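You operate a simulated robot arm through the tools that you are given. There is no shell and no other tool. Be economical: measure what you need, move in short steps, check, and stop when the job is done.

The job below is to be done with a simulated robot arm. You get a single attempt, and the scene is never put back.

Task
Scoop lentils to about the yellow cup's line, fit the cup in its cell and shut the lunch box.
Fine: scoop back; the catch stays open.
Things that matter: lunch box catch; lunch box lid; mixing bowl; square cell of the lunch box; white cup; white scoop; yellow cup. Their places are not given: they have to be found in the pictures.

Only the result counts: the job must be done as asked and must still hold three seconds after the hand-in. Knocking over, shifting, dropping, spilling or breaking anything else fails it.

Robot
A 6-joint arm with a two-finger parallel gripper, fixed in place. Base frame: the origin is at the foot of the arm, x ahead of it, y to its left, z up; the work surface is at about z = 920. Units: mm, rad, N and s.
With the tool pointing down near the work surface it reaches from about 240 to 660 mm from the base axis. Its first joint turns from -1.152 to 1.152 rad. Payload 2.9 kg.
The TCP is the grasp point between the finger pads, 30 mm short of the fingertips. In the tool frame z runs along the fingers and y along their closing line. The gripper opens to 110 mm. The fingers are 20 mm wide and 10 mm thick; the gripper's body (48 by 112 mm) begins 55 mm behind the TCP.
Orientation is that of the tool frame in the base frame, as a unit quaternion [x, y, z, w]. With the fingers straight down and closing along the base's y, the tool's x points along the base's -x, its y along +y and its z along -z.

Tools
- The arm moves only by the tool jog_arm. Its argument "moves" is a list of rows, each a list of 3 entries, a list of its own where there are three numbers: the shift along the tool's x, y, z in mm, then the turn, a rotation vector about the tool's x, y, z in rad, then the finger opening in mm, from 0 to 110. In form: [[[x, y, z], [ax, ay, az], grip], ...]. A call has 1 to 20 rows; each row shifts and turns the commanded pose from where the row before left it, along the tool's axes as they then stand. A row lasts 0.2 s, in which the tool goes at most 50 mm and 0.15 rad; a call with a longer step from one row to the next is refused whole, and so is a gripper value outside its range. Where a pose cannot be reached the arm comes as near as it can. A force on the tool above 80 N (or 10 N above the force at the start of the call, whichever is more), or a blocked arm, ends the call early, and 0.2 s more pass. The fingers move at their own pace (about 108 mm/s each) and stop on an object; they squeeze with about 26 N. The grip force told is the motor's: it shows also when the fingers shut on nothing. Time passes only in rows, and 0.2 s behind the last, so rows that do not move let the fingers close. The reply holds the time, the measured pose of the TCP, the force on the tool along the base axes, the opening and the grip force, in the units named above and with some noise, with the torque about the TCP (base axes, N m) and any sound that the robot's microphone picked up.
- Cameras (640 x 400 px; columns grow to the right, rows downward): "scene" is fixed at [98.4, 452.8, 1389]; the picture's right is [-0.52, -0.85, 0.00], its down [-0.45, 0.28, -0.85] and it looks along [0.72, -0.44, -0.53] (base axes); focal length 214 px, centre (320, 200). "wrist" rides on the gripper at [72, 17, -103] in the tool frame; the picture's right is [-0.23, 0.97, 0.00], its down [-0.76, -0.18, -0.62] and it looks along [-0.61, -0.14, 0.78] (tool axes); focal length 222 px, centre (320, 200).
- snapshot(camera): a new picture of that camera. No time passes.
- probe_pixels(camera, pixels): there is no depth. For up to 12 entries [column, row, z] of the newest picture of that camera ("zoom" is the newest enlarged one), the place [x, y] in the base frame at which the ray of that pixel passes the height z, good to about 3 mm. No time passes.
- close_up(camera, box): a new picture of the part [left, top, right, bottom] of that camera's present view, enlarged. No time passes.
- job_done(): hands the job in; it is judged then, once.

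Keep the steps short. Do not move on a guess: measure, check each grasp and each placing, and mend mistakes. In all there are 80 turns and 38 pictures (those below and enlarged ones count). Leave the gripper open and the arm clear of the work at the hand-in unless told otherwise, and finish with a single line.

The tools are called after ">>>" by a JSON object that holds its "api" and its "payload". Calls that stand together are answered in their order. jog_arm: Moves the arm, as the interface text tells. Its arguments: {"type":"object","properties":{"moves":{"type":"array","items":{"type":"array"}}},"required":["moves"]} The other tools are called the same way: snapshot (camera) takes a picture; probe_pixels (camera, pixels) gives the place at which the rays of pixels pass given heights; close_up (camera, box) takes an enlarged picture of a part of a camera's view; job_done () hands the job in.

At the start:

```text
time: 0.0
tool_pos: [280.0, 149.0, 1339.9]
tool_rot: [0.0, 1.0, -0.001, 0.001]
contact_force: [-0.3, -0.6, -0.2]
torque: [0.02, -0.04, -0.01]
grip_width: 109.9
finger_force: 0.0
```

scene: 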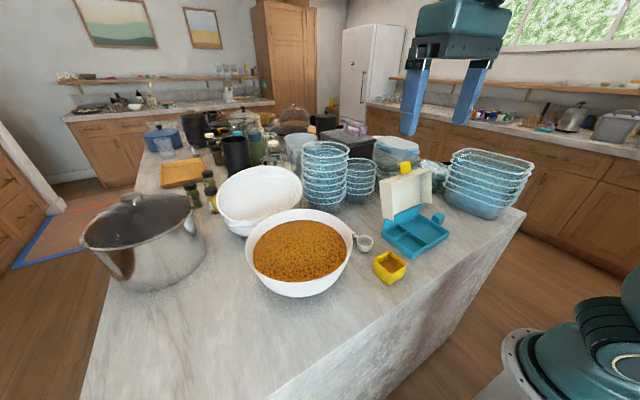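
wrist: 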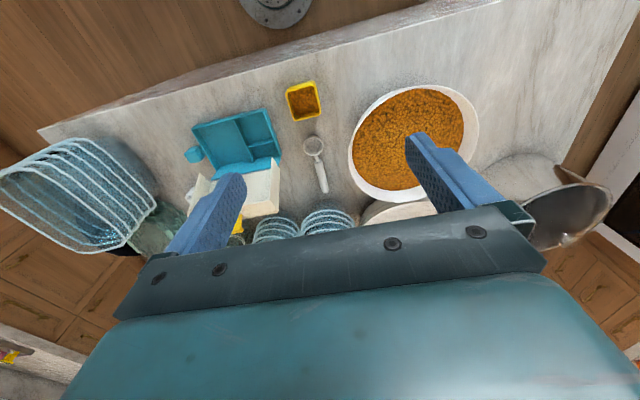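

I see the bowl of lentils, the yellow cup near (390,266), the scoop near (362,242) and the teal lunch box near (415,225). I'll take enlarged views to measure them.

>>> {"api": "close_up", "payload": {"camera": "scene", "box": [330, 150, 460, 300]}}

>>> {"api": "close_up", "payload": {"camera": "wrist", "box": [170, 60, 370, 250]}}

```text
2.67 times, centred on (395, 225) of scene
```

zoom: 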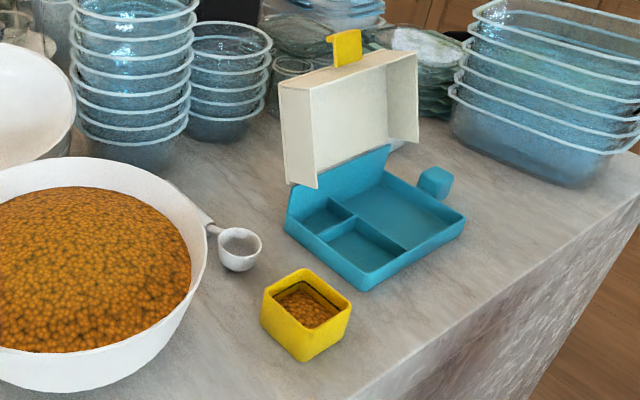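

```text
2.11 times, centred on (270, 155) of wrist
```

zoom: 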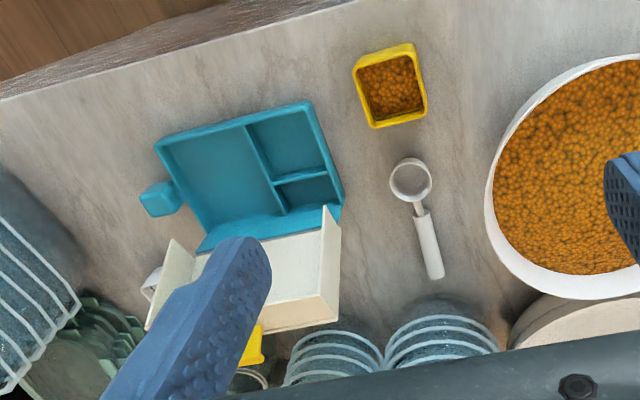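

Next I'll probe the main points in the wrist enlargement: cup, cell, box, scoop and bowl rim.

>>> {"api": "probe_pixels", "payload": {"camera": "zoom", "pixels": [[353, 68, 960], [412, 43, 960], [428, 113, 960], [372, 129, 960], [247, 124, 940], [309, 102, 940], [329, 168, 940], [272, 182, 940], [155, 145, 945], [200, 252, 945], [410, 178, 950], [437, 275, 935]]}}

>>> {"api": "close_up", "payload": {"camera": "scene", "box": [365, 235, 415, 290]}}

>>> {"api": "close_up", "payload": {"camera": "scene", "box": [375, 155, 460, 265]}}

```text
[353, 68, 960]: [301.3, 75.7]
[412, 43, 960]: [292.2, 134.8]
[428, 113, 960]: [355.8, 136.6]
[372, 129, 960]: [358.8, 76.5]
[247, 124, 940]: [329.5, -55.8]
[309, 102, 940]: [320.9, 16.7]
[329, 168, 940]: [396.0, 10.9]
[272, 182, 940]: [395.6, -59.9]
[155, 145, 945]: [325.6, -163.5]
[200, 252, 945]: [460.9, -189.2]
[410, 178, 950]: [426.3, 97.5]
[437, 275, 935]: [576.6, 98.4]
```

```text
7.27 times, centred on (390, 262) of scene
```

zoom: 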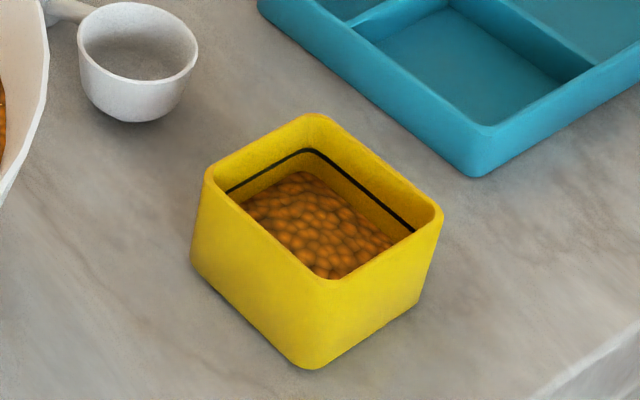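

```text
3.64 times, centred on (418, 210) of scene
```

zoom: 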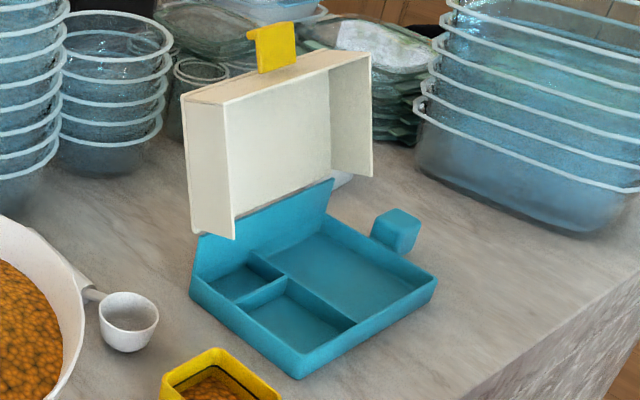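

Now I'll cross-check heights from the scene camera: the cup corners, box corners, scoop and catch.

>>> {"api": "probe_pixels", "payload": {"camera": "scene", "pixels": [[388.6, 285.1, 920], [391.1, 273.7, 960], [391.1, 273.7, 970], [374.4, 258.5, 960], [374.4, 258.5, 970], [388.4, 250.3, 960], [388.4, 250.3, 970], [406.3, 264.5, 960], [406.3, 264.5, 970], [372.5, 272.0, 920], [404.0, 275.5, 920]]}}

>>> {"api": "probe_pixels", "payload": {"camera": "zoom", "pixels": [[298, 380, 920], [297, 357, 950], [188, 297, 920], [189, 280, 950], [437, 280, 950], [432, 300, 920], [128, 292, 950], [128, 352, 920], [182, 98, 1060], [371, 55, 1060], [233, 238, 960], [371, 177, 960]]}}

```text
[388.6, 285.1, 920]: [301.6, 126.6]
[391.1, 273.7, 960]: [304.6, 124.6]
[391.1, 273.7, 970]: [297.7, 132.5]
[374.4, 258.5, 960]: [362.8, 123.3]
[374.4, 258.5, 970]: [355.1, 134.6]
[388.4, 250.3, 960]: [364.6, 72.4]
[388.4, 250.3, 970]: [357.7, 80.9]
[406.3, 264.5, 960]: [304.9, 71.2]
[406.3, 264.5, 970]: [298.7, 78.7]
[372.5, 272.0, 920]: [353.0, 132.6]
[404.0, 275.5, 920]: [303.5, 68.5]
```

```text
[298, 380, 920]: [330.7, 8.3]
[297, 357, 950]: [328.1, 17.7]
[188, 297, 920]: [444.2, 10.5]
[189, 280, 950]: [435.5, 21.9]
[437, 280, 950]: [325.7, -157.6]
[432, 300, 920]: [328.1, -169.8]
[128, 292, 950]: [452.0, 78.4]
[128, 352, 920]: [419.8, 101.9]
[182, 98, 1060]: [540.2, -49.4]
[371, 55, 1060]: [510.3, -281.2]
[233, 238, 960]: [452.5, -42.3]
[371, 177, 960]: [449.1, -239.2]
```

Cup top is at about z 968, centred near (328,104). The box spans about x 326–440, y −160..18. Next I'll bring the wrist camera closer to the scoop, well above everything.

>>> {"api": "jog_arm", "payload": {"moves": [[[-10, -3, 40], [0, 0, 0], 110], [[-10, -3, 40], [0, 0, 0], 110], [[-10, -3, 40], [0, 0, 0], 110], [[-10, -3, 40], [0, 0, 0], 110], [[-10, -2, 40], [0, 0, 0], 110]]}}

>>> {"api": "snapshot", "payload": {"camera": "wrist"}}

```text
time: 1.2
tool_pos: [330.0, 136.0, 1140.2]
tool_rot: [0.0, 1.0, 0.001, 0.001]
contact_force: [0.5, -0.5, 0.6]
torque: [-0.02, 0.04, 0.0]
grip_width: 109.9
finger_force: 0.1
```

```text
31 pictures are left
```

wrist: 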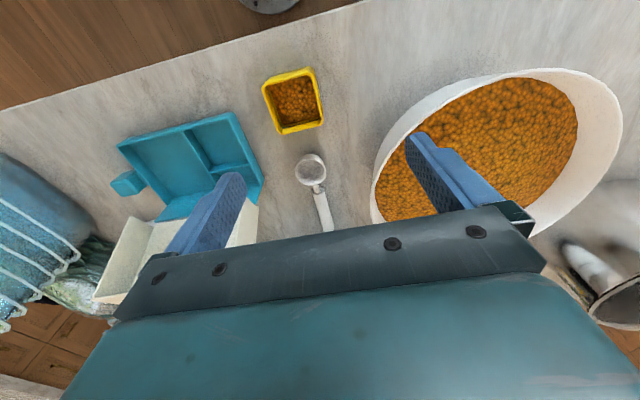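

The gripper hides the scoop's handle. Moving 70 mm forward will bring it into the clear upper part of the picture.

>>> {"api": "jog_arm", "payload": {"moves": [[[-40, -6, 0], [0, 0, 0], 110], [[-40, -6, 0], [0, 0, 0], 110]]}}

>>> {"api": "close_up", "payload": {"camera": "wrist", "box": [220, 60, 420, 200]}}

```text
time: 1.8
tool_pos: [410.4, 124.1, 1139.9]
tool_rot: [0.0, 1.0, 0.001, 0.0]
contact_force: [0.8, 1.2, -0.7]
torque: [-0.01, 0.05, -0.01]
grip_width: 110.0
finger_force: 0.2
```

```text
2.86 times, centred on (320, 130) of wrist
```

zoom: 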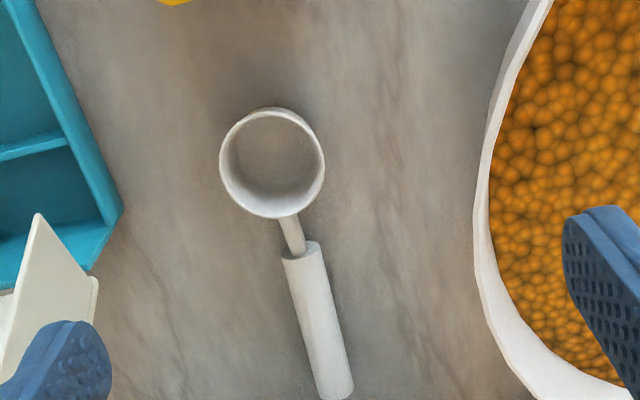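

I can see the whole scoop now: round bowl at (271,163), handle from (302,248) to (336,390). I'll probe it at a few possible heights.

>>> {"api": "probe_pixels", "payload": {"camera": "zoom", "pixels": [[220, 163, 950], [324, 163, 950], [271, 108, 950], [271, 217, 950], [302, 248, 950], [302, 248, 930], [336, 392, 950], [336, 392, 930], [300, 330, 940], [336, 330, 940], [475, 200, 1010], [475, 200, 1030]]}}

>>> {"api": "close_up", "payload": {"camera": "scene", "box": [320, 215, 390, 265]}}

>>> {"api": "probe_pixels", "payload": {"camera": "scene", "pixels": [[246, 250, 1020], [353, 250, 1020], [300, 209, 1020], [298, 285, 1020], [300, 222, 1000], [298, 275, 1000]]}}

```text
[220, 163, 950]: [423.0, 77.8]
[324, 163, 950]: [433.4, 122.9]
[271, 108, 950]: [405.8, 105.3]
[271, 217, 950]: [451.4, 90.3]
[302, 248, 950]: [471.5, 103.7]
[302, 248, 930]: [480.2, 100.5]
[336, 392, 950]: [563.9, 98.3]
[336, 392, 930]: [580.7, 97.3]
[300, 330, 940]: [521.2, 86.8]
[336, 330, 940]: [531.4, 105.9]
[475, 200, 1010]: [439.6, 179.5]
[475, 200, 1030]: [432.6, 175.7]
```

```text
8.00 times, centred on (355, 240) of scene
```

zoom: 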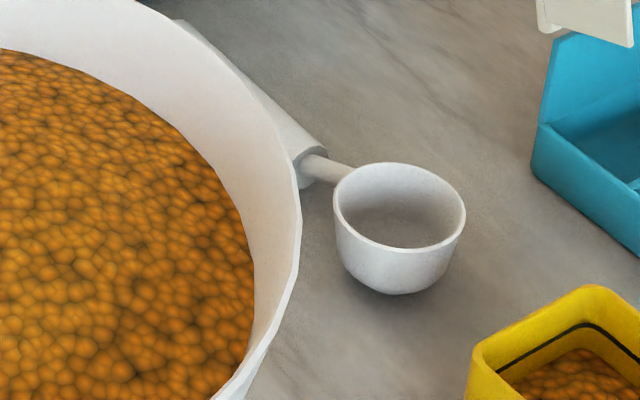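

```text
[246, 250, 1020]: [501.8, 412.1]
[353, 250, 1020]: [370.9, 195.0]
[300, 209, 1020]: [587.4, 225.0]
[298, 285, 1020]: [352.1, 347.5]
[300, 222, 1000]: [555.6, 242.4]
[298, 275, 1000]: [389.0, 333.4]
```

>>> {"api": "probe_pixels", "payload": {"camera": "zoom", "pixels": [[312, 165, 950], [312, 165, 940], [312, 165, 930], [340, 200, 950], [465, 205, 950], [398, 164, 950], [398, 247, 950], [400, 292, 920], [180, 22, 950], [180, 22, 930]]}}

>>> {"api": "snapshot", "payload": {"camera": "wrist"}}

```text
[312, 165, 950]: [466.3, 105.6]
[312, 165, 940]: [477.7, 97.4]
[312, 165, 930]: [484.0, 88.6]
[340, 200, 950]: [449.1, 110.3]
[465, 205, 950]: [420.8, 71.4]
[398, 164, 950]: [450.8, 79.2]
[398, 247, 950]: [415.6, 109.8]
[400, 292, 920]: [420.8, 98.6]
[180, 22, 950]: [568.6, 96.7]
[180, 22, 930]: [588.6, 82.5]
```

```text
28 pictures are left
```

wrist: 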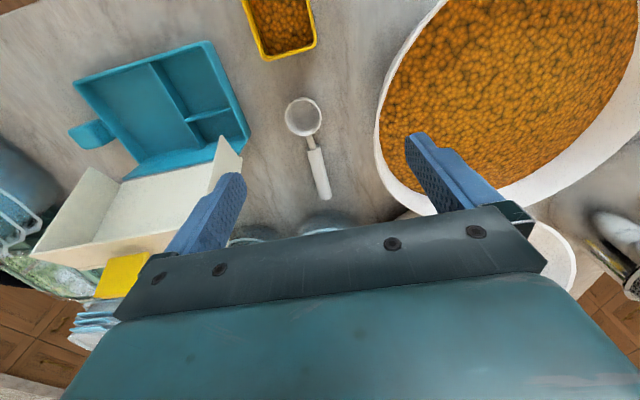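

Handle axis is near z 940, y 98, from x 473 to 566. The scoop rim is about z 955, centred at (428,98). I'll check the lentil surface height and the nearby stacks before descending.

>>> {"api": "probe_pixels", "payload": {"camera": "wrist", "pixels": [[384, 160, 970], [384, 160, 985], [384, 160, 1000], [377, 150, 1015], [500, 185, 1015], [480, 180, 985], [325, 215, 990], [325, 215, 930], [245, 232, 990], [396, 60, 985], [391, 70, 1015]]}}

>>> {"api": "probe_pixels", "payload": {"camera": "scene", "pixels": [[347, 250, 970], [347, 250, 985], [347, 250, 1000], [254, 255, 985], [254, 255, 970], [300, 222, 970], [300, 222, 985], [296, 283, 985], [325, 213, 920], [360, 203, 920]]}}

```text
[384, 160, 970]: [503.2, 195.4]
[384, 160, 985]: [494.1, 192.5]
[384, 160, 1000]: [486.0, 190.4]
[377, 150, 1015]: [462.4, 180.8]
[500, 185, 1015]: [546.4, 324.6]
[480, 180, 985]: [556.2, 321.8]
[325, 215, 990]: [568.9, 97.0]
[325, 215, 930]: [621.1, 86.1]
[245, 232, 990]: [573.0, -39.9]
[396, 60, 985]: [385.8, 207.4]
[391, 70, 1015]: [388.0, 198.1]
```

```text
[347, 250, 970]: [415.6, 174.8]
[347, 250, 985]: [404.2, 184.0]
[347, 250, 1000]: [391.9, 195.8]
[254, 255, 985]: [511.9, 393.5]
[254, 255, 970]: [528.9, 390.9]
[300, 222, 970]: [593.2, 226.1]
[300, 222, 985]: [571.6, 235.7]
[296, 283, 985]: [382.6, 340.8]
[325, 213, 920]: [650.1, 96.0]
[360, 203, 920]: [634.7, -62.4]
```

Lentil surface is around z 985–995, the bowl rim around 1015, and the stacks begin near x 610. So I can come straight down over the handle at (505,98). First I'll go to z 1000 and check.

>>> {"api": "jog_arm", "payload": {"moves": [[[-45, -13, 0], [0, 0, 0], 60], [[-45, -13, 0], [0, 0, 0], 60], [[-4, 0, 40], [0, 0, 0], 60], [[0, 0, 40], [0, 0, 0], 60], [[0, 0, 40], [0, 0, 0], 60], [[0, 0, 20], [0, 0, 0], 60]]}}

>>> {"api": "snapshot", "payload": {"camera": "wrist"}}

>>> {"api": "close_up", "payload": {"camera": "scene", "box": [280, 120, 440, 290]}}

```text
time: 3.2
tool_pos: [503.5, 98.0, 998.4]
tool_rot: [-0.001, 1.0, 0.0, 0.001]
contact_force: [-1.2, 0.1, -0.2]
torque: [0.05, 0.01, 0.03]
grip_width: 60.0
finger_force: 0.2
```

```text
27 pictures are left
```

wrist: 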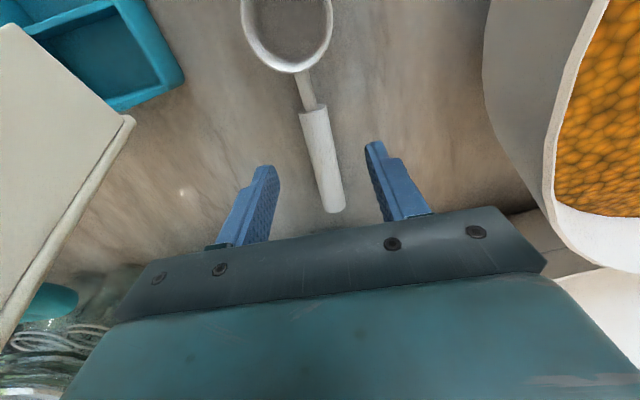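

```text
2.35 times, centred on (360, 205) of scene
```

zoom: 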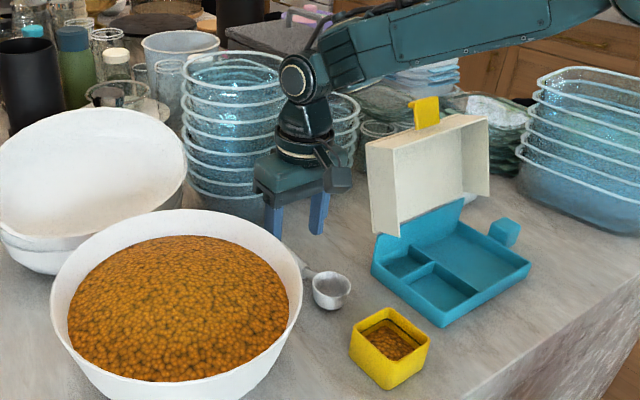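

The fingers straddle the handle with clearance. I'll go down to z 956 and look at the force.

>>> {"api": "jog_arm", "payload": {"moves": [[[0, 0, 22], [0, 0, 0], 60], [[0, 0, 20], [0, 0, 0], 60], [[0, 0, 0], [0, 0, 0], 40], [[0, 0, 0], [0, 0, 0], 30]]}}

>>> {"api": "snapshot", "payload": {"camera": "wrist"}}

```text
time: 4.2
tool_pos: [505.0, 97.2, 957.7]
tool_rot: [0.0, 1.0, 0.0, 0.002]
contact_force: [0.2, 0.2, -0.9]
torque: [0.01, 0.03, 0.0]
grip_width: 29.8
finger_force: 0.1
```

```text
25 pictures are left
```

wrist: 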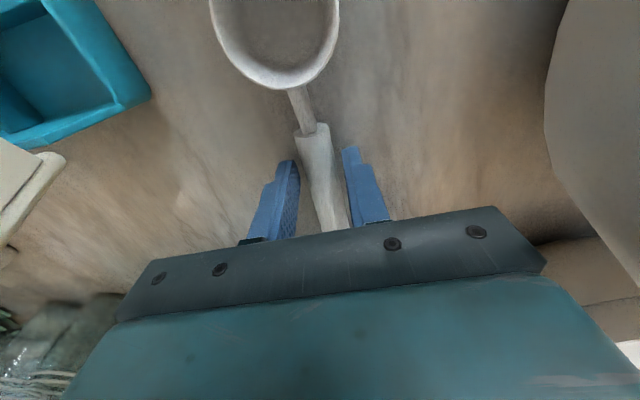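

The handle is centred between the pads, so I'll close and let the grip settle.

>>> {"api": "jog_arm", "payload": {"moves": [[[0, 0, 0], [0, 0, 0], 5], [[0, 0, 0], [0, 0, 0], 5], [[0, 0, 0], [0, 0, 0], 5]]}}

```text
time: 5.0
tool_pos: [504.5, 97.6, 958.5]
tool_rot: [0.0, 1.0, 0.0, 0.0]
contact_force: [-0.1, -1.0, 0.8]
torque: [0.01, -0.01, -0.02]
grip_width: 25.9
finger_force: 26.3
```

Gripped at 26 mm with 26 N. I'll lift 20 mm, then more, and check that it hangs level.

>>> {"api": "jog_arm", "payload": {"moves": [[[0, 0, -20], [0, 0, 0], 5], [[0, 0, -30], [0, 0, 0], 5], [[0, 0, -40], [0, 0, 0], 5], [[0, 0, -40], [0, 0, 0], 5], [[0, 0, -10], [0, 0, 0], 5]]}}

>>> {"api": "snapshot", "payload": {"camera": "wrist"}}

>>> {"api": "close_up", "payload": {"camera": "scene", "box": [250, 100, 430, 290]}}

```text
time: 6.2
tool_pos: [504.8, 96.1, 1097.9]
tool_rot: [0.0, 1.0, -0.001, 0.001]
contact_force: [-0.5, -0.5, -0.1]
torque: [-0.03, 0.02, 0.0]
grip_width: 25.6
finger_force: 25.5
```

```text
24 pictures are left
```

wrist: 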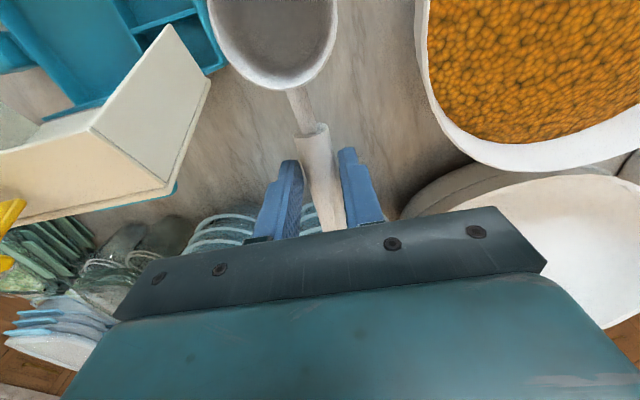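

```text
2.11 times, centred on (340, 195) of scene
```

zoom: 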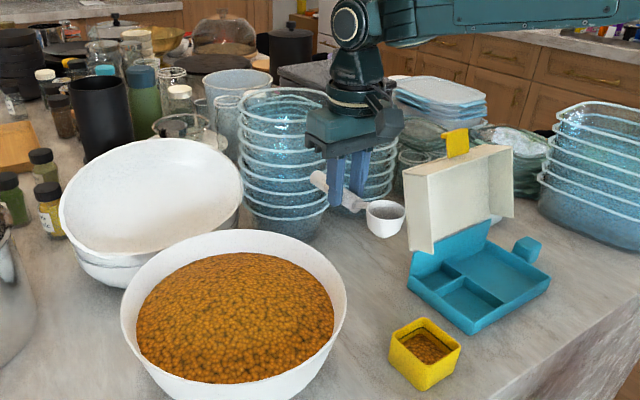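

The scoop hangs level, about 77 mm ahead of the TCP. Now I'll carry it over the bowl centre, staying above the rim.

>>> {"api": "jog_arm", "payload": {"moves": [[[0, 40, 0], [0, 0, 0], 5], [[0, 40, 0], [0, 0, 0], 5], [[0, 40, 0], [0, 0, 0], 5], [[0, 40, 0], [0, 0, 0], 5], [[-3, 37, 0], [0, 0, 0], 5], [[0, 0, 0], [0, -0.15, 0], 5], [[0, 0, 0], [0, -0.15, 0], 5], [[0, 0, 0], [0, -0.15, 0], 5], [[0, 0, 0], [0, -0.15, 0], 5]]}}

>>> {"api": "close_up", "payload": {"camera": "scene", "box": [220, 100, 400, 310]}}

```text
time: 8.2
tool_pos: [507.6, 294.3, 1098.9]
tool_rot: [0.0, 0.955, 0.0, 0.297]
contact_force: [0.6, -0.5, -0.4]
torque: [0.02, -0.02, 0.02]
grip_width: 25.6
finger_force: 25.8
```

```text
1.90 times, centred on (310, 205) of scene
```

zoom: 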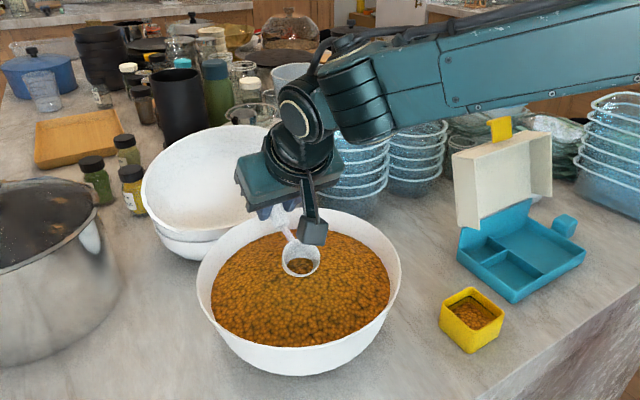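

The scoop is over the lentils and tilted down 34°. I'll lower it in small steps and watch the force.

>>> {"api": "jog_arm", "payload": {"moves": [[[8.5, 0, 12.4], [0, 0, 0], 5], [[8.5, 0, 12.4], [0, 0, 0], 5], [[5.6, 0, 8.3], [0, 0, 0], 5], [[5.6, 0, 8.3], [0, 0, 0], 5]]}}

>>> {"api": "close_up", "payload": {"camera": "wrist", "box": [160, 0, 480, 200]}}

```text
time: 9.2
tool_pos: [508.2, 294.1, 1048.0]
tool_rot: [0.0, 0.955, 0.0, 0.297]
contact_force: [-0.9, -0.4, 0.8]
torque: [0.01, 0.0, 0.01]
grip_width: 25.5
finger_force: 25.8
```

```text
2.00 times, centred on (320, 100) of wrist
```

zoom: 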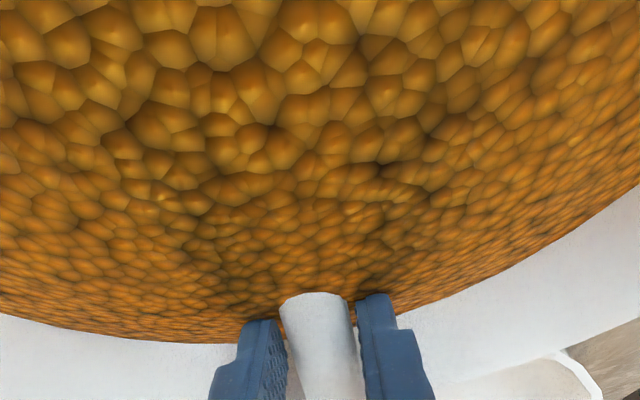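

The scoop is buried, so the surface is nearer z 1012 here. I'll level the scoop in place, which sweeps it forward and up, and then lift.

>>> {"api": "jog_arm", "payload": {"moves": [[[0, 0, 4], [0, 0.1, 0], 5], [[0, 0, 4], [0, 0.1, 0], 5], [[0, 0, 2], [0, 0.1, 0], 5], [[0, 0, 0], [0, 0.1, 0], 5], [[0, 0, -5], [0, 0.1, 0], 5], [[0, 0, -8], [0, 0.1, 0], 5], [[0, 0, -15], [0, 0, 0], 5], [[0, 0, -20], [0, 0, 0], 5], [[0, 0, -20], [0, 0, 0], 5]]}}

>>> {"api": "close_up", "payload": {"camera": "wrist", "box": [160, 0, 480, 200]}}

>>> {"api": "close_up", "payload": {"camera": "scene", "box": [240, 180, 400, 300]}}

```text
time: 11.2
tool_pos: [510.6, 293.2, 1108.0]
tool_rot: [0.0, 1.0, 0.0, 0.0]
contact_force: [0.1, -0.4, -0.2]
torque: [0.01, 0.02, -0.01]
grip_width: 25.5
finger_force: 26.2
```

```text
2.00 times, centred on (320, 100) of wrist
```

zoom: 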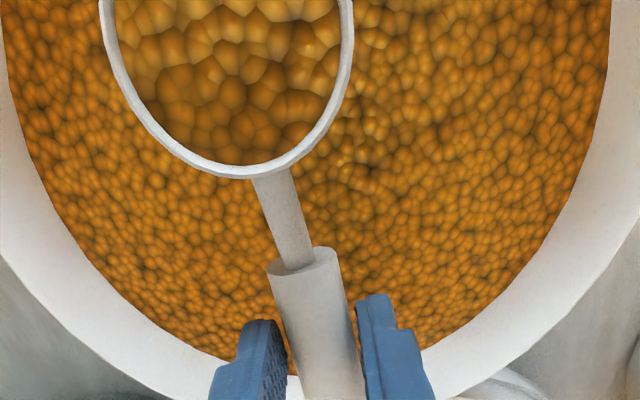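

```text
3.33 times, centred on (320, 240) of scene
```

zoom: 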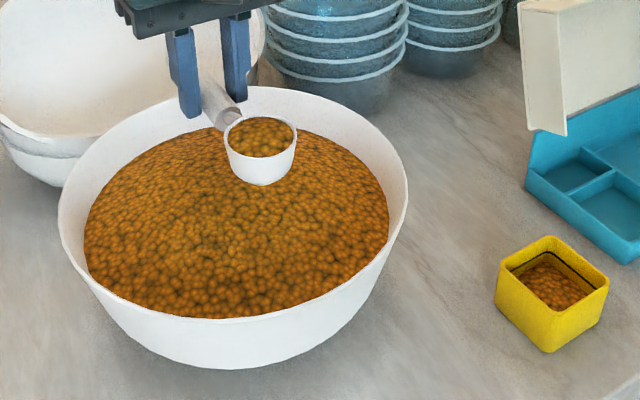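

The scoop is full to just under its rim. I'll carry it level, slowly, to (328,207). Then I'll yaw 90° so the scoop points toward −y over the cup.

>>> {"api": "jog_arm", "payload": {"moves": [[[12, -5, 0], [0, 0, 0], 5], [[23, -11, 0], [0, 0, 0], 5], [[25, -12, 0], [0, 0, 0], 5], [[25, -12, 0], [0, 0, 0], 5], [[25, -12, 0], [0, 0, 0], 5], [[25, -12, 0], [0, 0, 0], 5], [[25, -12, 0], [0, 0, 0], 5], [[15, -6, 0], [0, 0, 0], 5], [[7, -4, 0], [0, 0, 0], 5]]}}

>>> {"api": "jog_arm", "payload": {"moves": [[[0, 0, 0], [0, 0, -0.08], 5], [[0, 0, 0], [0, 0, -0.12], 5], [[0, 0, 0], [0, 0, -0.13], 5], [[0, 0, 0], [0, 0, -0.13], 5], [[0, 0, 0], [0, 0, -0.13], 5], [[0, 0, 0], [0, 0, -0.13], 5], [[0, 0, 0], [0, 0, -0.13], 5], [[0, 0, 0], [0, 0, -0.13], 5], [[0, 0, 0], [0, 0, -0.13], 5], [[0, 0, 0], [0, 0, -0.13], 5], [[0, 0, 0], [0, 0, -0.13], 5], [[0, 0, 0], [0, 0, -0.13], 5], [[0, 0, 0], [0, 0, -0.071], 5]]}}

>>> {"api": "snapshot", "payload": {"camera": "wrist"}}

>>> {"api": "snapshot", "payload": {"camera": "scene"}}

```text
time: 13.2
tool_pos: [328.1, 207.6, 1107.4]
tool_rot: [0.0, 1.0, 0.0, 0.0]
contact_force: [-0.7, 0.3, -0.3]
torque: [-0.01, 0.0, 0.01]
grip_width: 25.6
finger_force: 25.8
```

```text
time: 16.0
tool_pos: [328.9, 208.7, 1106.7]
tool_rot: [0.708, -0.706, 0.001, -0.001]
contact_force: [0.6, 0.7, -0.6]
torque: [-0.01, -0.03, 0.05]
grip_width: 25.5
finger_force: 26.3
```

```text
18 pictures are left
```

wrist: 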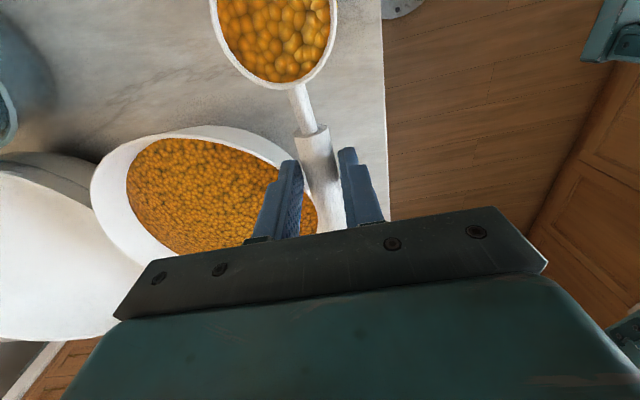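

```text
17 pictures are left
```

scene: 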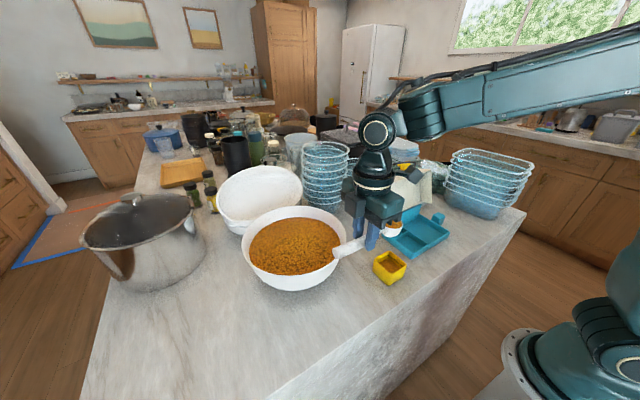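

Scoop is still full and level. Now I'll lower it and tilt in stages, keeping the lip over the cup centre: first to 0.6 rad, then check.

>>> {"api": "jog_arm", "payload": {"moves": [[[0, 0, 16], [0, 0, 0], 5], [[0, 0, 16], [0, 0, 0], 5], [[3, 0, 8], [0, -0.15, 0], 5], [[5.4, 0, 9.3], [0, -0.15, 0], 5], [[6.6, 0, 1.1], [0, -0.15, 0], 5], [[7.2, 0, -1.2], [0, -0.15, 0], 5]]}}

>>> {"api": "close_up", "payload": {"camera": "scene", "box": [330, 190, 450, 300]}}

```text
time: 17.4
tool_pos: [327.9, 188.3, 1052.5]
tool_rot: [-0.675, 0.675, 0.209, 0.211]
contact_force: [-0.9, 0.2, -1.3]
torque: [-0.02, -0.02, 0.0]
grip_width: 25.5
finger_force: 25.8
```

```text
3.64 times, centred on (390, 245) of scene
```

zoom: 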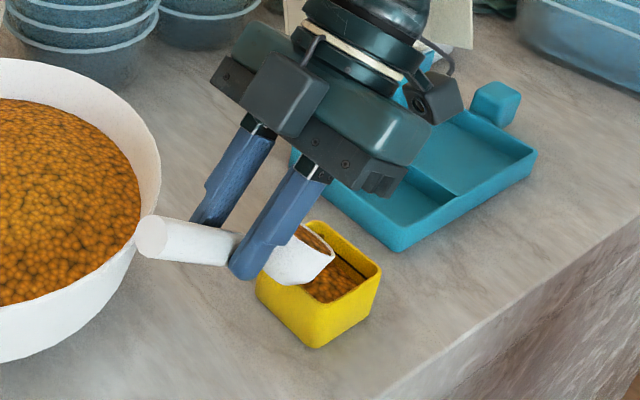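

The lip sits over the cup and some lentils are still inside the scoop. I'll tilt on to 0.9 rad and look again.

>>> {"api": "jog_arm", "payload": {"moves": [[[5.4, 0, -9.8], [0, -0.15, 0], 5], [[4.6, 0, -11.2], [0, -0.15, 0], 5], [[0, 0, 0], [0, 0, 0], 5]]}}

>>> {"api": "close_up", "payload": {"camera": "scene", "box": [360, 225, 420, 285]}}

```text
time: 18.2
tool_pos: [328.0, 166.8, 1063.4]
tool_rot: [0.637, -0.636, -0.308, -0.308]
contact_force: [0.6, -0.6, -0.5]
torque: [0.0, 0.03, 0.03]
grip_width: 25.6
finger_force: 25.6
```

```text
6.67 times, centred on (390, 255) of scene
```

zoom: 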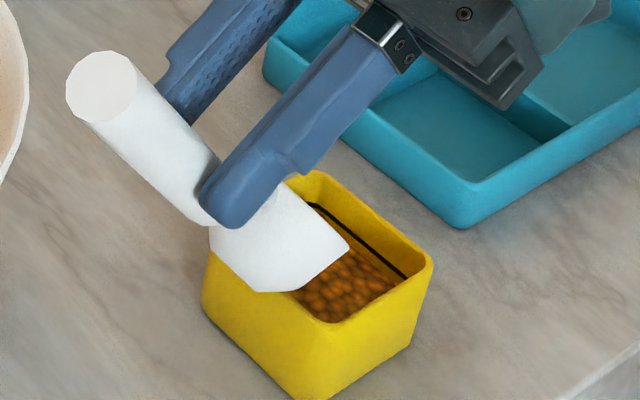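

The level is still below the black line, so I'll tilt on to 1.2 rad.

>>> {"api": "jog_arm", "payload": {"moves": [[[4.2, 0, -13.3], [0, -0.15, 0], 5], [[1.5, 0, -14.7], [0, -0.15, 0], 5], [[0, 0, 0], [0, 0, 0], 5]]}}

>>> {"api": "close_up", "payload": {"camera": "scene", "box": [360, 225, 420, 285]}}

```text
time: 19.0
tool_pos: [329.1, 138.6, 1073.6]
tool_rot: [0.584, -0.583, -0.399, -0.4]
contact_force: [0.2, -1.2, -0.7]
torque: [0.0, 0.02, -0.01]
grip_width: 25.7
finger_force: 25.8
```

```text
6.67 times, centred on (390, 255) of scene
```

zoom: 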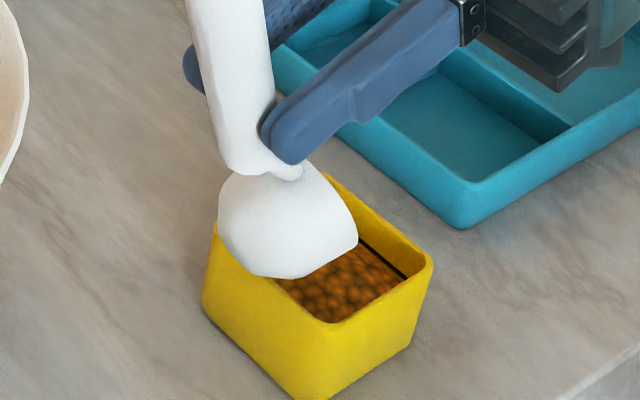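

The level now looks close to the line, but the scoop hides most of the cup. I'll tilt back, lift and inspect both.

>>> {"api": "jog_arm", "payload": {"moves": [[[-4.9, 0, 12.6], [0, 0.15, 0], 5], [[-15.1, 0, 6.3], [0, 0.15, 0], 5], [[-31, 0, -25], [0, 0.15, 0], 5], [[-20.5, 0, -22], [0, 0.15, 0], 5], [[0, 0, 0], [0, 0.15, 0], 5]]}}

>>> {"api": "close_up", "payload": {"camera": "scene", "box": [360, 210, 420, 285]}}

```text
time: 20.2
tool_pos: [327.8, 165.4, 1154.5]
tool_rot: [0.69, -0.689, -0.158, -0.157]
contact_force: [0.4, 0.8, -0.6]
torque: [0.04, 0.01, 0.01]
grip_width: 25.8
finger_force: 26.0
```

```text
5.33 times, centred on (390, 248) of scene
```

zoom: 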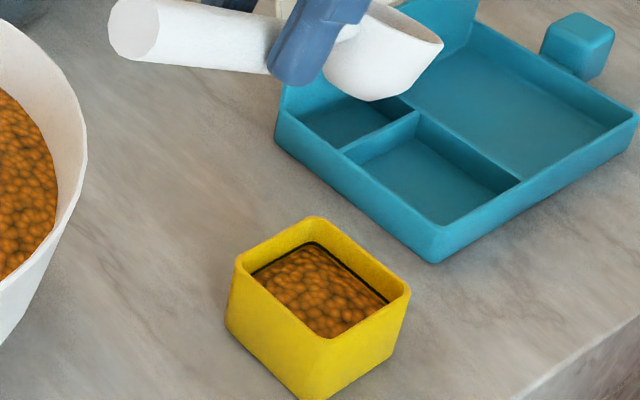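

Lentils now sit right at or just under the line. I'll check what remains in the scoop, and get a sharper view of the cup.

>>> {"api": "close_up", "payload": {"camera": "wrist", "box": [160, 0, 480, 200]}}

>>> {"api": "close_up", "payload": {"camera": "scene", "box": [375, 248, 407, 275]}}

```text
2.00 times, centred on (320, 100) of wrist
```

zoom: 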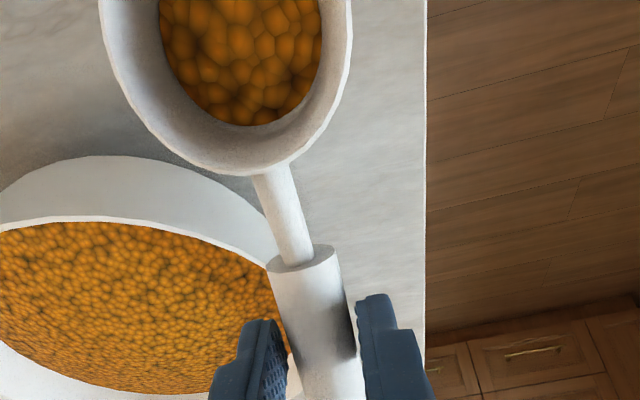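

```text
14.81 times, centred on (391, 262) of scene
```

zoom: 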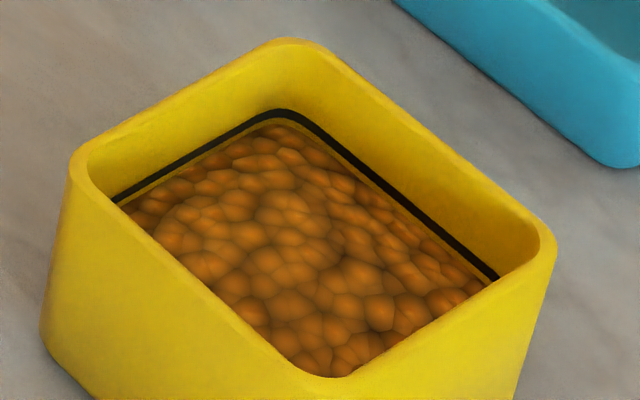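

About a third of the scoop remains and the level is ~3 mm under the line. The remainder should bring it to the line, so I'll pour it all, to 1.5 rad.

>>> {"api": "jog_arm", "payload": {"moves": [[[8.7, 0, 18], [0, -0.15, 0], 5], [[15.4, 0, 13.7], [0, -0.15, 0], 5], [[11.2, 0, 3.2], [0, -0.15, 0], 5], [[12.2, 0, 0.7], [0, -0.15, 0], 5], [[19.1, 0, 2.9], [0, -0.15, 0], 5], [[3.2, 0, -13.8], [0, -0.15, 0], 5], [[0.4, 0, -15.3], [0, -0.15, 0], 5], [[0, 0, 0], [0, 0, 0], 5], [[0, 0, 0], [0, 0, 0], 5]]}}

```text
time: 22.2
tool_pos: [288.6, 128.4, 1035.2]
tool_rot: [-0.52, 0.521, 0.476, 0.482]
contact_force: [0.2, 4.6, 22.3]
torque: [0.39, -0.19, 0.05]
grip_width: 25.9
finger_force: 26.3
out of reach, approached as far as the arm can: row 6, 7
```

The arm couldn't reach and drifted to x 288, with a 22 N contact. I'll look before moving anything.

>>> {"api": "snapshot", "payload": {"camera": "scene"}}

```text
10 pictures are left
```

scene: 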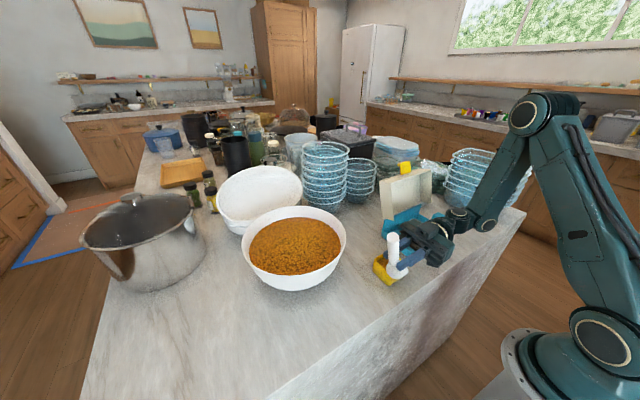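

>>> {"api": "close_up", "payload": {"camera": "scene", "box": [360, 220, 460, 290]}}

```text
5.71 times, centred on (410, 255) of scene
```

zoom: 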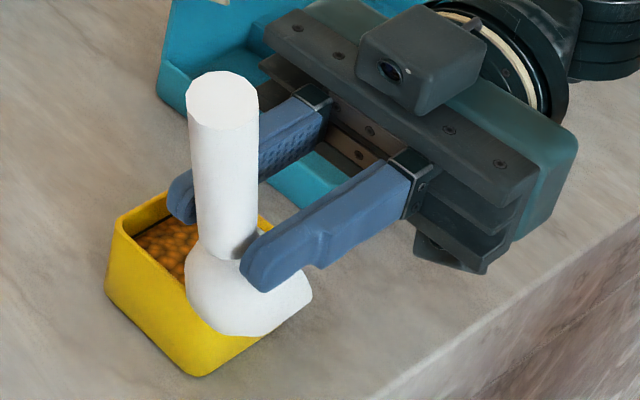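

The scoop is resting on the cup's near rim, and I see no lentils on the counter. I'll lift it straight up while tilting back.

>>> {"api": "jog_arm", "payload": {"moves": [[[-40, 0, -2.8], [0, 0.1, 0], 5]]}}

```text
time: 22.6
tool_pos: [288.5, 128.8, 1074.1]
tool_rot: [-0.541, 0.543, 0.453, 0.454]
contact_force: [0.7, -0.8, 0.2]
torque: [-0.05, 0.01, 0.0]
grip_width: 26.1
finger_force: 26.0
```

Clean lift: the pose went straight up and the force is gone. I'll go further up and level off partly to inspect.

>>> {"api": "jog_arm", "payload": {"moves": [[[-40, 0, -7], [0, 0.15, 0], 5], [[-38, 0, -13], [0, 0.15, 0], 5], [[-10, 0, -5], [0, 0.15, 0], 5], [[0, 0, 0], [0, 0.15, 0], 5]]}}

>>> {"api": "close_up", "payload": {"camera": "scene", "box": [350, 190, 450, 290]}}

>>> {"api": "close_up", "payload": {"camera": "wrist", "box": [160, 0, 480, 240]}}

```text
time: 23.6
tool_pos: [288.7, 126.6, 1166.4]
tool_rot: [0.652, -0.651, -0.274, -0.275]
contact_force: [-1.1, -0.6, -0.3]
torque: [0.01, -0.02, 0.01]
grip_width: 25.8
finger_force: 25.7
```

```text
4.00 times, centred on (400, 240) of scene
```

zoom: 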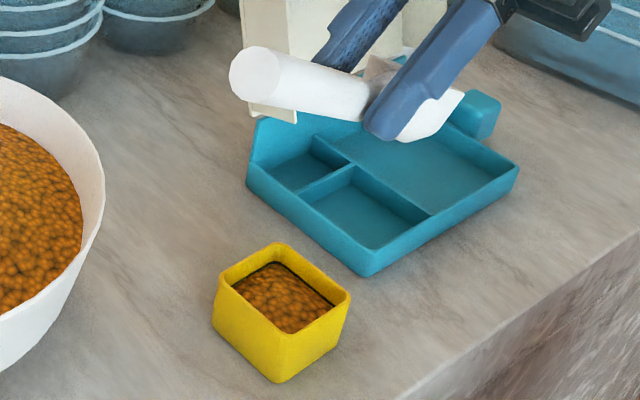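

```text
1.67 times, centred on (320, 120) of wrist
```

zoom: 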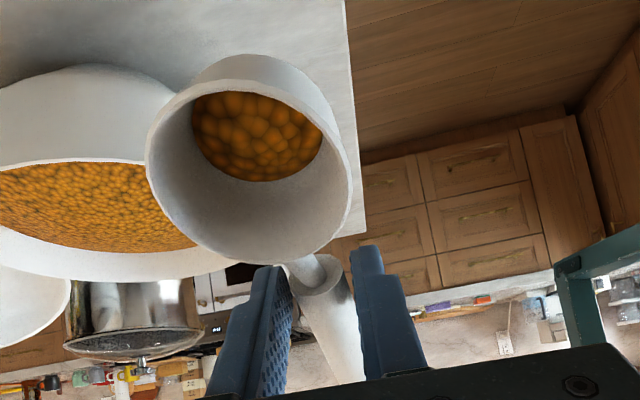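

The scoop slid and pitched about 0.3 rad in the grip, and a third of its load remains. The cup hasn't moved and is ~3 mm under the line. I'll set the scoop down in its old place and re-grip it tilted the other way, so the arm can tip it fully. First: level the tool and yaw back.

>>> {"api": "jog_arm", "payload": {"moves": [[[0, 0, 0], [0, 0.15, 0], 5], [[0, 0, 0], [0, 0.15, 0], 5], [[0, 0, 0], [0, 0.15, 0], 5], [[0, 0, 0], [0, 0.15, 0], 5], [[0, 0, 0], [0, 0.15, 0], 5], [[0, 0, 0], [0, 0.047, 0], 5]]}}

>>> {"api": "jog_arm", "payload": {"moves": [[[0, 0, 0], [0, 0, 0.08], 5], [[0, 0, 0], [0, 0, 0.13], 5], [[0, 0, 0], [0, 0, 0.13], 5], [[0, 0, 0], [0, 0, 0.13], 5], [[0, 0, 0], [0, 0, 0.13], 5], [[0, 0, 0], [0, 0, 0.13], 5], [[0, 0, 0], [0, 0, 0.13], 5], [[0, 0, 0], [0, 0, 0.13], 5], [[0, 0, 0], [0, 0, 0.13], 5], [[0, 0, 0], [0, 0, 0.13], 5], [[0, 0, 0], [0, 0, 0.13], 5], [[0, 0, 0], [0, 0, 0.13], 5], [[0, 0, 0], [0, 0, 0.061], 5]]}}

```text
time: 25.0
tool_pos: [288.1, 127.7, 1166.3]
tool_rot: [0.708, -0.706, 0.0, -0.001]
contact_force: [0.4, 0.3, -0.4]
torque: [-0.01, 0.0, -0.04]
grip_width: 25.7
finger_force: 26.3
```

```text
time: 27.8
tool_pos: [288.3, 128.5, 1165.8]
tool_rot: [0.001, 1.0, 0.001, 0.001]
contact_force: [0.2, -0.5, -0.6]
torque: [-0.01, 0.0, -0.03]
grip_width: 25.7
finger_force: 26.2
```

>>> {"api": "jog_arm", "payload": {"moves": [[[-23.5, -3.9, 0], [0, 0, 0], 5], [[-23.5, -3.9, 0], [0, 0, 0], 5], [[-23.5, -3.9, 0], [0, 0, 0], 5], [[-23.5, -3.9, 0], [0, 0, 0], 5], [[-23.5, -3.9, 0], [0, 0, 0], 5], [[-23.5, -3.9, 0], [0, 0, 0], 5], [[-23.5, -3.9, 0], [0, 0, 0], 5], [[-23.5, -3.9, 0], [0, 0, 0], 5], [[0, 0, 35], [0, 0, 0], 5], [[0, 0, 35], [0, 0, 0], 5], [[0, 0, 0], [0, -0.15, 0], 5], [[0, 0, 0], [0, -0.15, 0], 5], [[11.8, 0, 38.2], [0, 0, 0], 5], [[11.8, 0, 38.2], [0, 0, 0], 5], [[8.9, 0, 28.7], [0, 0, 0], 5]]}}

>>> {"api": "close_up", "payload": {"camera": "scene", "box": [310, 180, 410, 260]}}

```text
time: 31.0
tool_pos: [477.8, 98.3, 985.5]
tool_rot: [0.001, 0.989, 0.002, 0.15]
contact_force: [-0.1, 0.2, -0.5]
torque: [0.0, 0.01, -0.01]
grip_width: 25.7
finger_force: 25.7
```

```text
5.00 times, centred on (360, 220) of scene
```

zoom: 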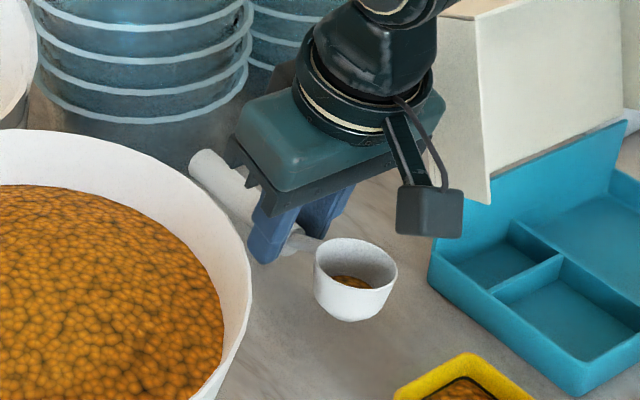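

The scoop looks level above its old spot. I'll lower it in small steps until it touches.

>>> {"api": "jog_arm", "payload": {"moves": [[[3, 0, 9.5], [0, 0, 0], 5], [[2.4, 0, 7.6], [0, 0, 0], 5], [[1.2, 0, 3.8], [0, 0, 0], 5]]}}

>>> {"api": "jog_arm", "payload": {"moves": [[[0.6, 0, 1.9], [0, 0, 0], 5]]}}

>>> {"api": "jog_arm", "payload": {"moves": [[[0.6, 0, 1.9], [0, 0, 0], 5]]}}

```text
time: 31.8
tool_pos: [478.4, 97.8, 962.8]
tool_rot: [0.001, 0.989, 0.002, 0.151]
contact_force: [-0.4, -0.6, -0.9]
torque: [-0.01, 0.04, 0.0]
grip_width: 25.6
finger_force: 26.3
```

```text
time: 32.2
tool_pos: [477.0, 97.5, 962.0]
tool_rot: [0.001, 0.989, 0.002, 0.15]
contact_force: [-0.4, -0.7, 0.0]
torque: [-0.01, 0.01, -0.01]
grip_width: 25.5
finger_force: 25.6
```

```text
time: 32.6
tool_pos: [476.1, 96.3, 960.5]
tool_rot: [0.0, 0.989, 0.001, 0.15]
contact_force: [0.2, -0.4, -1.2]
torque: [-0.03, 0.07, 0.0]
grip_width: 25.2
finger_force: 26.5
```

>>> {"api": "jog_arm", "payload": {"moves": [[[0.9, 0, 2.9], [0, 0, 0], 5]]}}

>>> {"api": "jog_arm", "payload": {"moves": [[[0.9, 0, 2.9], [0, 0, 0], 5]]}}

```text
time: 33.0
tool_pos: [476.1, 96.7, 957.5]
tool_rot: [0.001, 0.989, 0.002, 0.149]
contact_force: [-0.2, -0.7, -0.4]
torque: [0.05, 0.02, 0.0]
grip_width: 25.3
finger_force: 26.5
```

```text
time: 33.4
tool_pos: [477.7, 96.2, 955.1]
tool_rot: [0.001, 0.988, 0.002, 0.151]
contact_force: [-1.4, -1.5, 9.8]
torque: [-0.11, 0.62, 0.04]
grip_width: 25.8
finger_force: 25.6
```

It has touched at the scoop bowl with 10 N. I'll release and back up along the tool axis.

>>> {"api": "jog_arm", "payload": {"moves": [[[0, 0, -1], [0, 0, 0], 30], [[0, 0, 0], [0, 0, 0], 44], [[0, 0, -20], [0, 0, 0], 44], [[0, 0, -40], [0, 0, 0], 44], [[0, 0, -30], [0, 0.15, 0], 50]]}}

>>> {"api": "snapshot", "payload": {"camera": "wrist"}}

```text
time: 34.6
tool_pos: [448.9, 96.2, 1042.4]
tool_rot: [-0.001, 0.997, 0.002, 0.075]
contact_force: [-0.3, 0.1, -0.1]
torque: [0.05, 0.0, -0.01]
grip_width: 50.2
finger_force: 0.1
```

```text
5 pictures are left
```

wrist: 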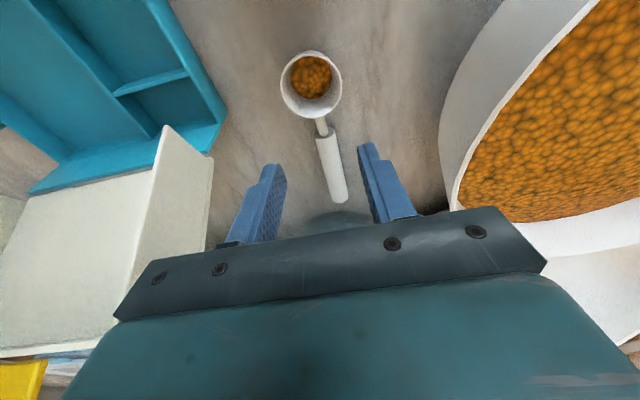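

Scoop stands upright with its small remainder. I'll measure its position.

>>> {"api": "probe_pixels", "payload": {"camera": "wrist", "pixels": [[281, 85, 953], [342, 85, 953], [312, 51, 953], [312, 119, 953], [328, 138, 948], [341, 198, 948], [318, 165, 940], [342, 165, 940]]}}

```text
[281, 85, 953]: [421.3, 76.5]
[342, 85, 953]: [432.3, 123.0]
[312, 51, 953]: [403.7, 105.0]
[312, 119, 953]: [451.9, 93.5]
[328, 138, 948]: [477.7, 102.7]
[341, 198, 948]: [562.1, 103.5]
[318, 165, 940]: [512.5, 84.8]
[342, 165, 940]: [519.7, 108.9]
```

The scoop is back where it started, (428,99) with handle to x 562. Now I'll line up above the handle with the tool tilted the other way, −0.3 rad.

>>> {"api": "jog_arm", "payload": {"moves": [[[-20, 1, 0], [0, 0.15, 0], 60], [[-20, 1, 0], [0, 0.15, 0], 60], [[-20, 1, 0], [0, 0.15, 0], 60], [[0, 0, 0], [0, 0, 0], 60]]}}

```text
time: 35.6
tool_pos: [504.8, 94.7, 1040.4]
tool_rot: [0.001, 0.99, 0.004, -0.14]
contact_force: [-0.9, -0.1, 0.5]
torque: [-0.01, 0.03, 0.02]
grip_width: 60.2
finger_force: 0.1
out of reach, approached as far as the arm can: row 3
```

The arm is near its tilt limit here, so I'll use −0.22 rad instead. Centre on y 100 and descend in steps.

>>> {"api": "jog_arm", "payload": {"moves": [[[-2, 5.5, 0], [0, -0.06, 0], 60], [[-6.5, 0, 29], [0, 0, 0], 60], [[-6.5, 0, 29], [0, 0, 0], 60], [[0, 0, 0], [0, 0, 0], 60]]}}

```text
time: 36.6
tool_pos: [505.9, 101.2, 980.6]
tool_rot: [0.0, 0.993, 0.001, -0.119]
contact_force: [0.5, -0.6, 0.3]
torque: [0.01, -0.02, 0.01]
grip_width: 60.1
finger_force: 0.1
```

>>> {"api": "jog_arm", "payload": {"moves": [[[-3, 0, 11.5], [0, 0, 0], 60], [[-2.5, 0, 10.5], [0, 0, 0], 60], [[0, 0, 0], [0, 0, 0], 40], [[0, 0, 0], [0, 0, 0], 5], [[0, 0, 0], [0, 0, 0], 5], [[0, 0, 0], [0, 0, 0], 5]]}}

```text
time: 38.0
tool_pos: [506.8, 100.9, 957.8]
tool_rot: [0.001, 0.993, 0.002, -0.119]
contact_force: [0.4, 0.4, 0.0]
torque: [0.02, 0.01, -0.01]
grip_width: 25.4
finger_force: 25.4
```

Firm grip at 25 mm. Lift, level the tool, and carry it back beside the cup.

>>> {"api": "jog_arm", "payload": {"moves": [[[4.8, 0, -19.4], [0, 0, 0], 5], [[9.5, 0, -38.9], [0, 0, 0], 5], [[9.5, 0, -38.9], [0, 0, 0], 5], [[9.5, 0, -38.9], [0, 0, 0], 5], [[3, 0, -12], [0, -0.12, 0], 5], [[0, 0, 0], [0, -0.12, 0], 5], [[30, 16, 0], [0, 0, 0], 5], [[30, 16, 0], [0, 0, 0], 5], [[30, 16, 0], [0, 0, 0], 5], [[30, 16, 0], [0, 0, 0], 5], [[30, 16, 0], [0, 0, 0], 5], [[29, 16, 0], [0, 0, 0], 5]]}}

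>>> {"api": "jog_arm", "payload": {"moves": [[[0, 0, 0], [0, 0, -0.08], 5], [[0, 0, 0], [0, 0, -0.13], 5], [[0, 0, 0], [0, 0, -0.13], 5], [[0, 0, 0], [0, 0, -0.13], 5], [[0, 0, 0], [0, 0, -0.13], 5], [[0, 0, 0], [0, 0, -0.13], 5], [[0, 0, 0], [0, 0, -0.13], 5], [[0, 0, 0], [0, 0, -0.13], 5], [[0, 0, 0], [0, 0, -0.13], 5], [[0, 0, 0], [0, 0, -0.13], 5], [[0, 0, 0], [0, 0, -0.13], 5], [[0, 0, 0], [0, 0, -0.13], 5], [[0, 0, 0], [0, 0, -0.061], 5]]}}

```text
time: 40.6
tool_pos: [410.2, 222.7, 1193.2]
tool_rot: [0.0, 1.0, 0.001, -0.002]
contact_force: [0.5, 0.2, 0.0]
torque: [0.01, 0.0, 0.02]
grip_width: 25.6
finger_force: 25.8
out of reach, approached as far as the arm can: row 4, 5, 6, 7, 8, 9, 10, 11, 12
```

```text
time: 43.4
tool_pos: [412.0, 223.0, 1194.6]
tool_rot: [0.707, -0.707, -0.001, 0.0]
contact_force: [-0.6, 0.1, -0.7]
torque: [0.0, 0.04, 0.02]
grip_width: 25.6
finger_force: 26.0
```

The arm stopped short at (412,223,1195), but level and with the right yaw. I'll move to (328,205,1104) above the cup's side.

>>> {"api": "jog_arm", "payload": {"moves": [[[6, 28, 30], [0, 0, 0], 5], [[6, 28, 30], [0, 0, 0], 5], [[6, 28, 30], [0, 0, 0], 5], [[0, 0, 0], [0, 0, 0], 5]]}}

```text
time: 44.4
tool_pos: [390.2, 233.1, 1202.2]
tool_rot: [-0.707, 0.707, 0.001, 0.0]
contact_force: [0.0, 0.5, -0.7]
torque: [0.02, -0.01, -0.01]
grip_width: 25.7
finger_force: 26.2
out of reach, approached as far as the arm can: row 1, 2, 3
```

The arm reports out of reach although this pose worked earlier, so a joint is probably at a limit. I'll test small moves: yaw back toward the neutral direction first.

>>> {"api": "jog_arm", "payload": {"moves": [[[0, 0, 0], [0, 0, 0.14], 5], [[0, 0, 0], [0, 0, 0.14], 5], [[0, 0, 0], [0, 0, 0.14], 5], [[0, 0, 0], [0, 0, 0.14], 5], [[0, 0, 0], [0, 0, 0.14], 5], [[0, 0, 10], [0, 0, 0], 5], [[0, 0, 10], [0, 0, 0], 5]]}}

```text
time: 46.0
tool_pos: [399.6, 238.8, 1196.5]
tool_rot: [-0.422, 0.907, 0.002, -0.001]
contact_force: [-1.3, -0.8, -0.1]
torque: [-0.02, 0.01, 0.02]
grip_width: 25.5
finger_force: 25.1
out of reach, approached as far as the arm can: row 6, 7
```

>>> {"api": "snapshot", "payload": {"camera": "scene"}}

```text
4 pictures are left
```

scene: 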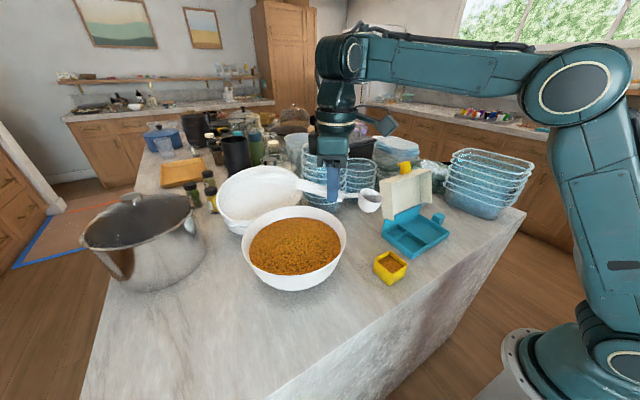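

I'll pitch the tool forward, away from the backward tilt that caused the trouble, then test a small downward move.

>>> {"api": "jog_arm", "payload": {"moves": [[[0, 0, 0], [0, -0.15, 0], 5], [[0, 0, 0], [0, -0.15, 0], 5], [[3, 0, 9.5], [0, 0, 0], 5], [[3, 0, 9.5], [0, 0, 0], 5]]}}

```text
time: 47.0
tool_pos: [447.8, 260.0, 1258.7]
tool_rot: [-0.417, 0.897, 0.064, 0.135]
contact_force: [0.5, -0.5, -1.1]
torque: [0.01, 0.03, 0.01]
grip_width: 25.6
finger_force: 25.8
out of reach, approached as far as the arm can: row 1, 2, 3, 4
```

>>> {"api": "jog_arm", "payload": {"moves": [[[0, 0, 0], [0, 0.15, 0], 5], [[0, 0, 0], [0, 0.15, 0], 5], [[0, 0, 0], [0, 0, 0], 5]]}}

```text
time: 47.8
tool_pos: [455.3, 237.3, 1249.8]
tool_rot: [-0.422, 0.906, -0.005, 0.031]
contact_force: [0.2, -0.2, -0.4]
torque: [0.01, -0.01, -0.01]
grip_width: 25.7
finger_force: 26.4
out of reach, approached as far as the arm can: row 1
```

>>> {"api": "jog_arm", "payload": {"moves": [[[0, 0, 15], [0, 0.03, 0], 5], [[0, 0, 20], [0, 0.03, 0], 5], [[0, 0, 0], [0, 0, 0], 5]]}}

```text
time: 48.6
tool_pos: [458.5, 237.3, 1214.1]
tool_rot: [-0.419, 0.908, -0.017, 0.004]
contact_force: [0.2, 0.0, -0.9]
torque: [-0.01, -0.01, 0.0]
grip_width: 25.6
finger_force: 26.3
```

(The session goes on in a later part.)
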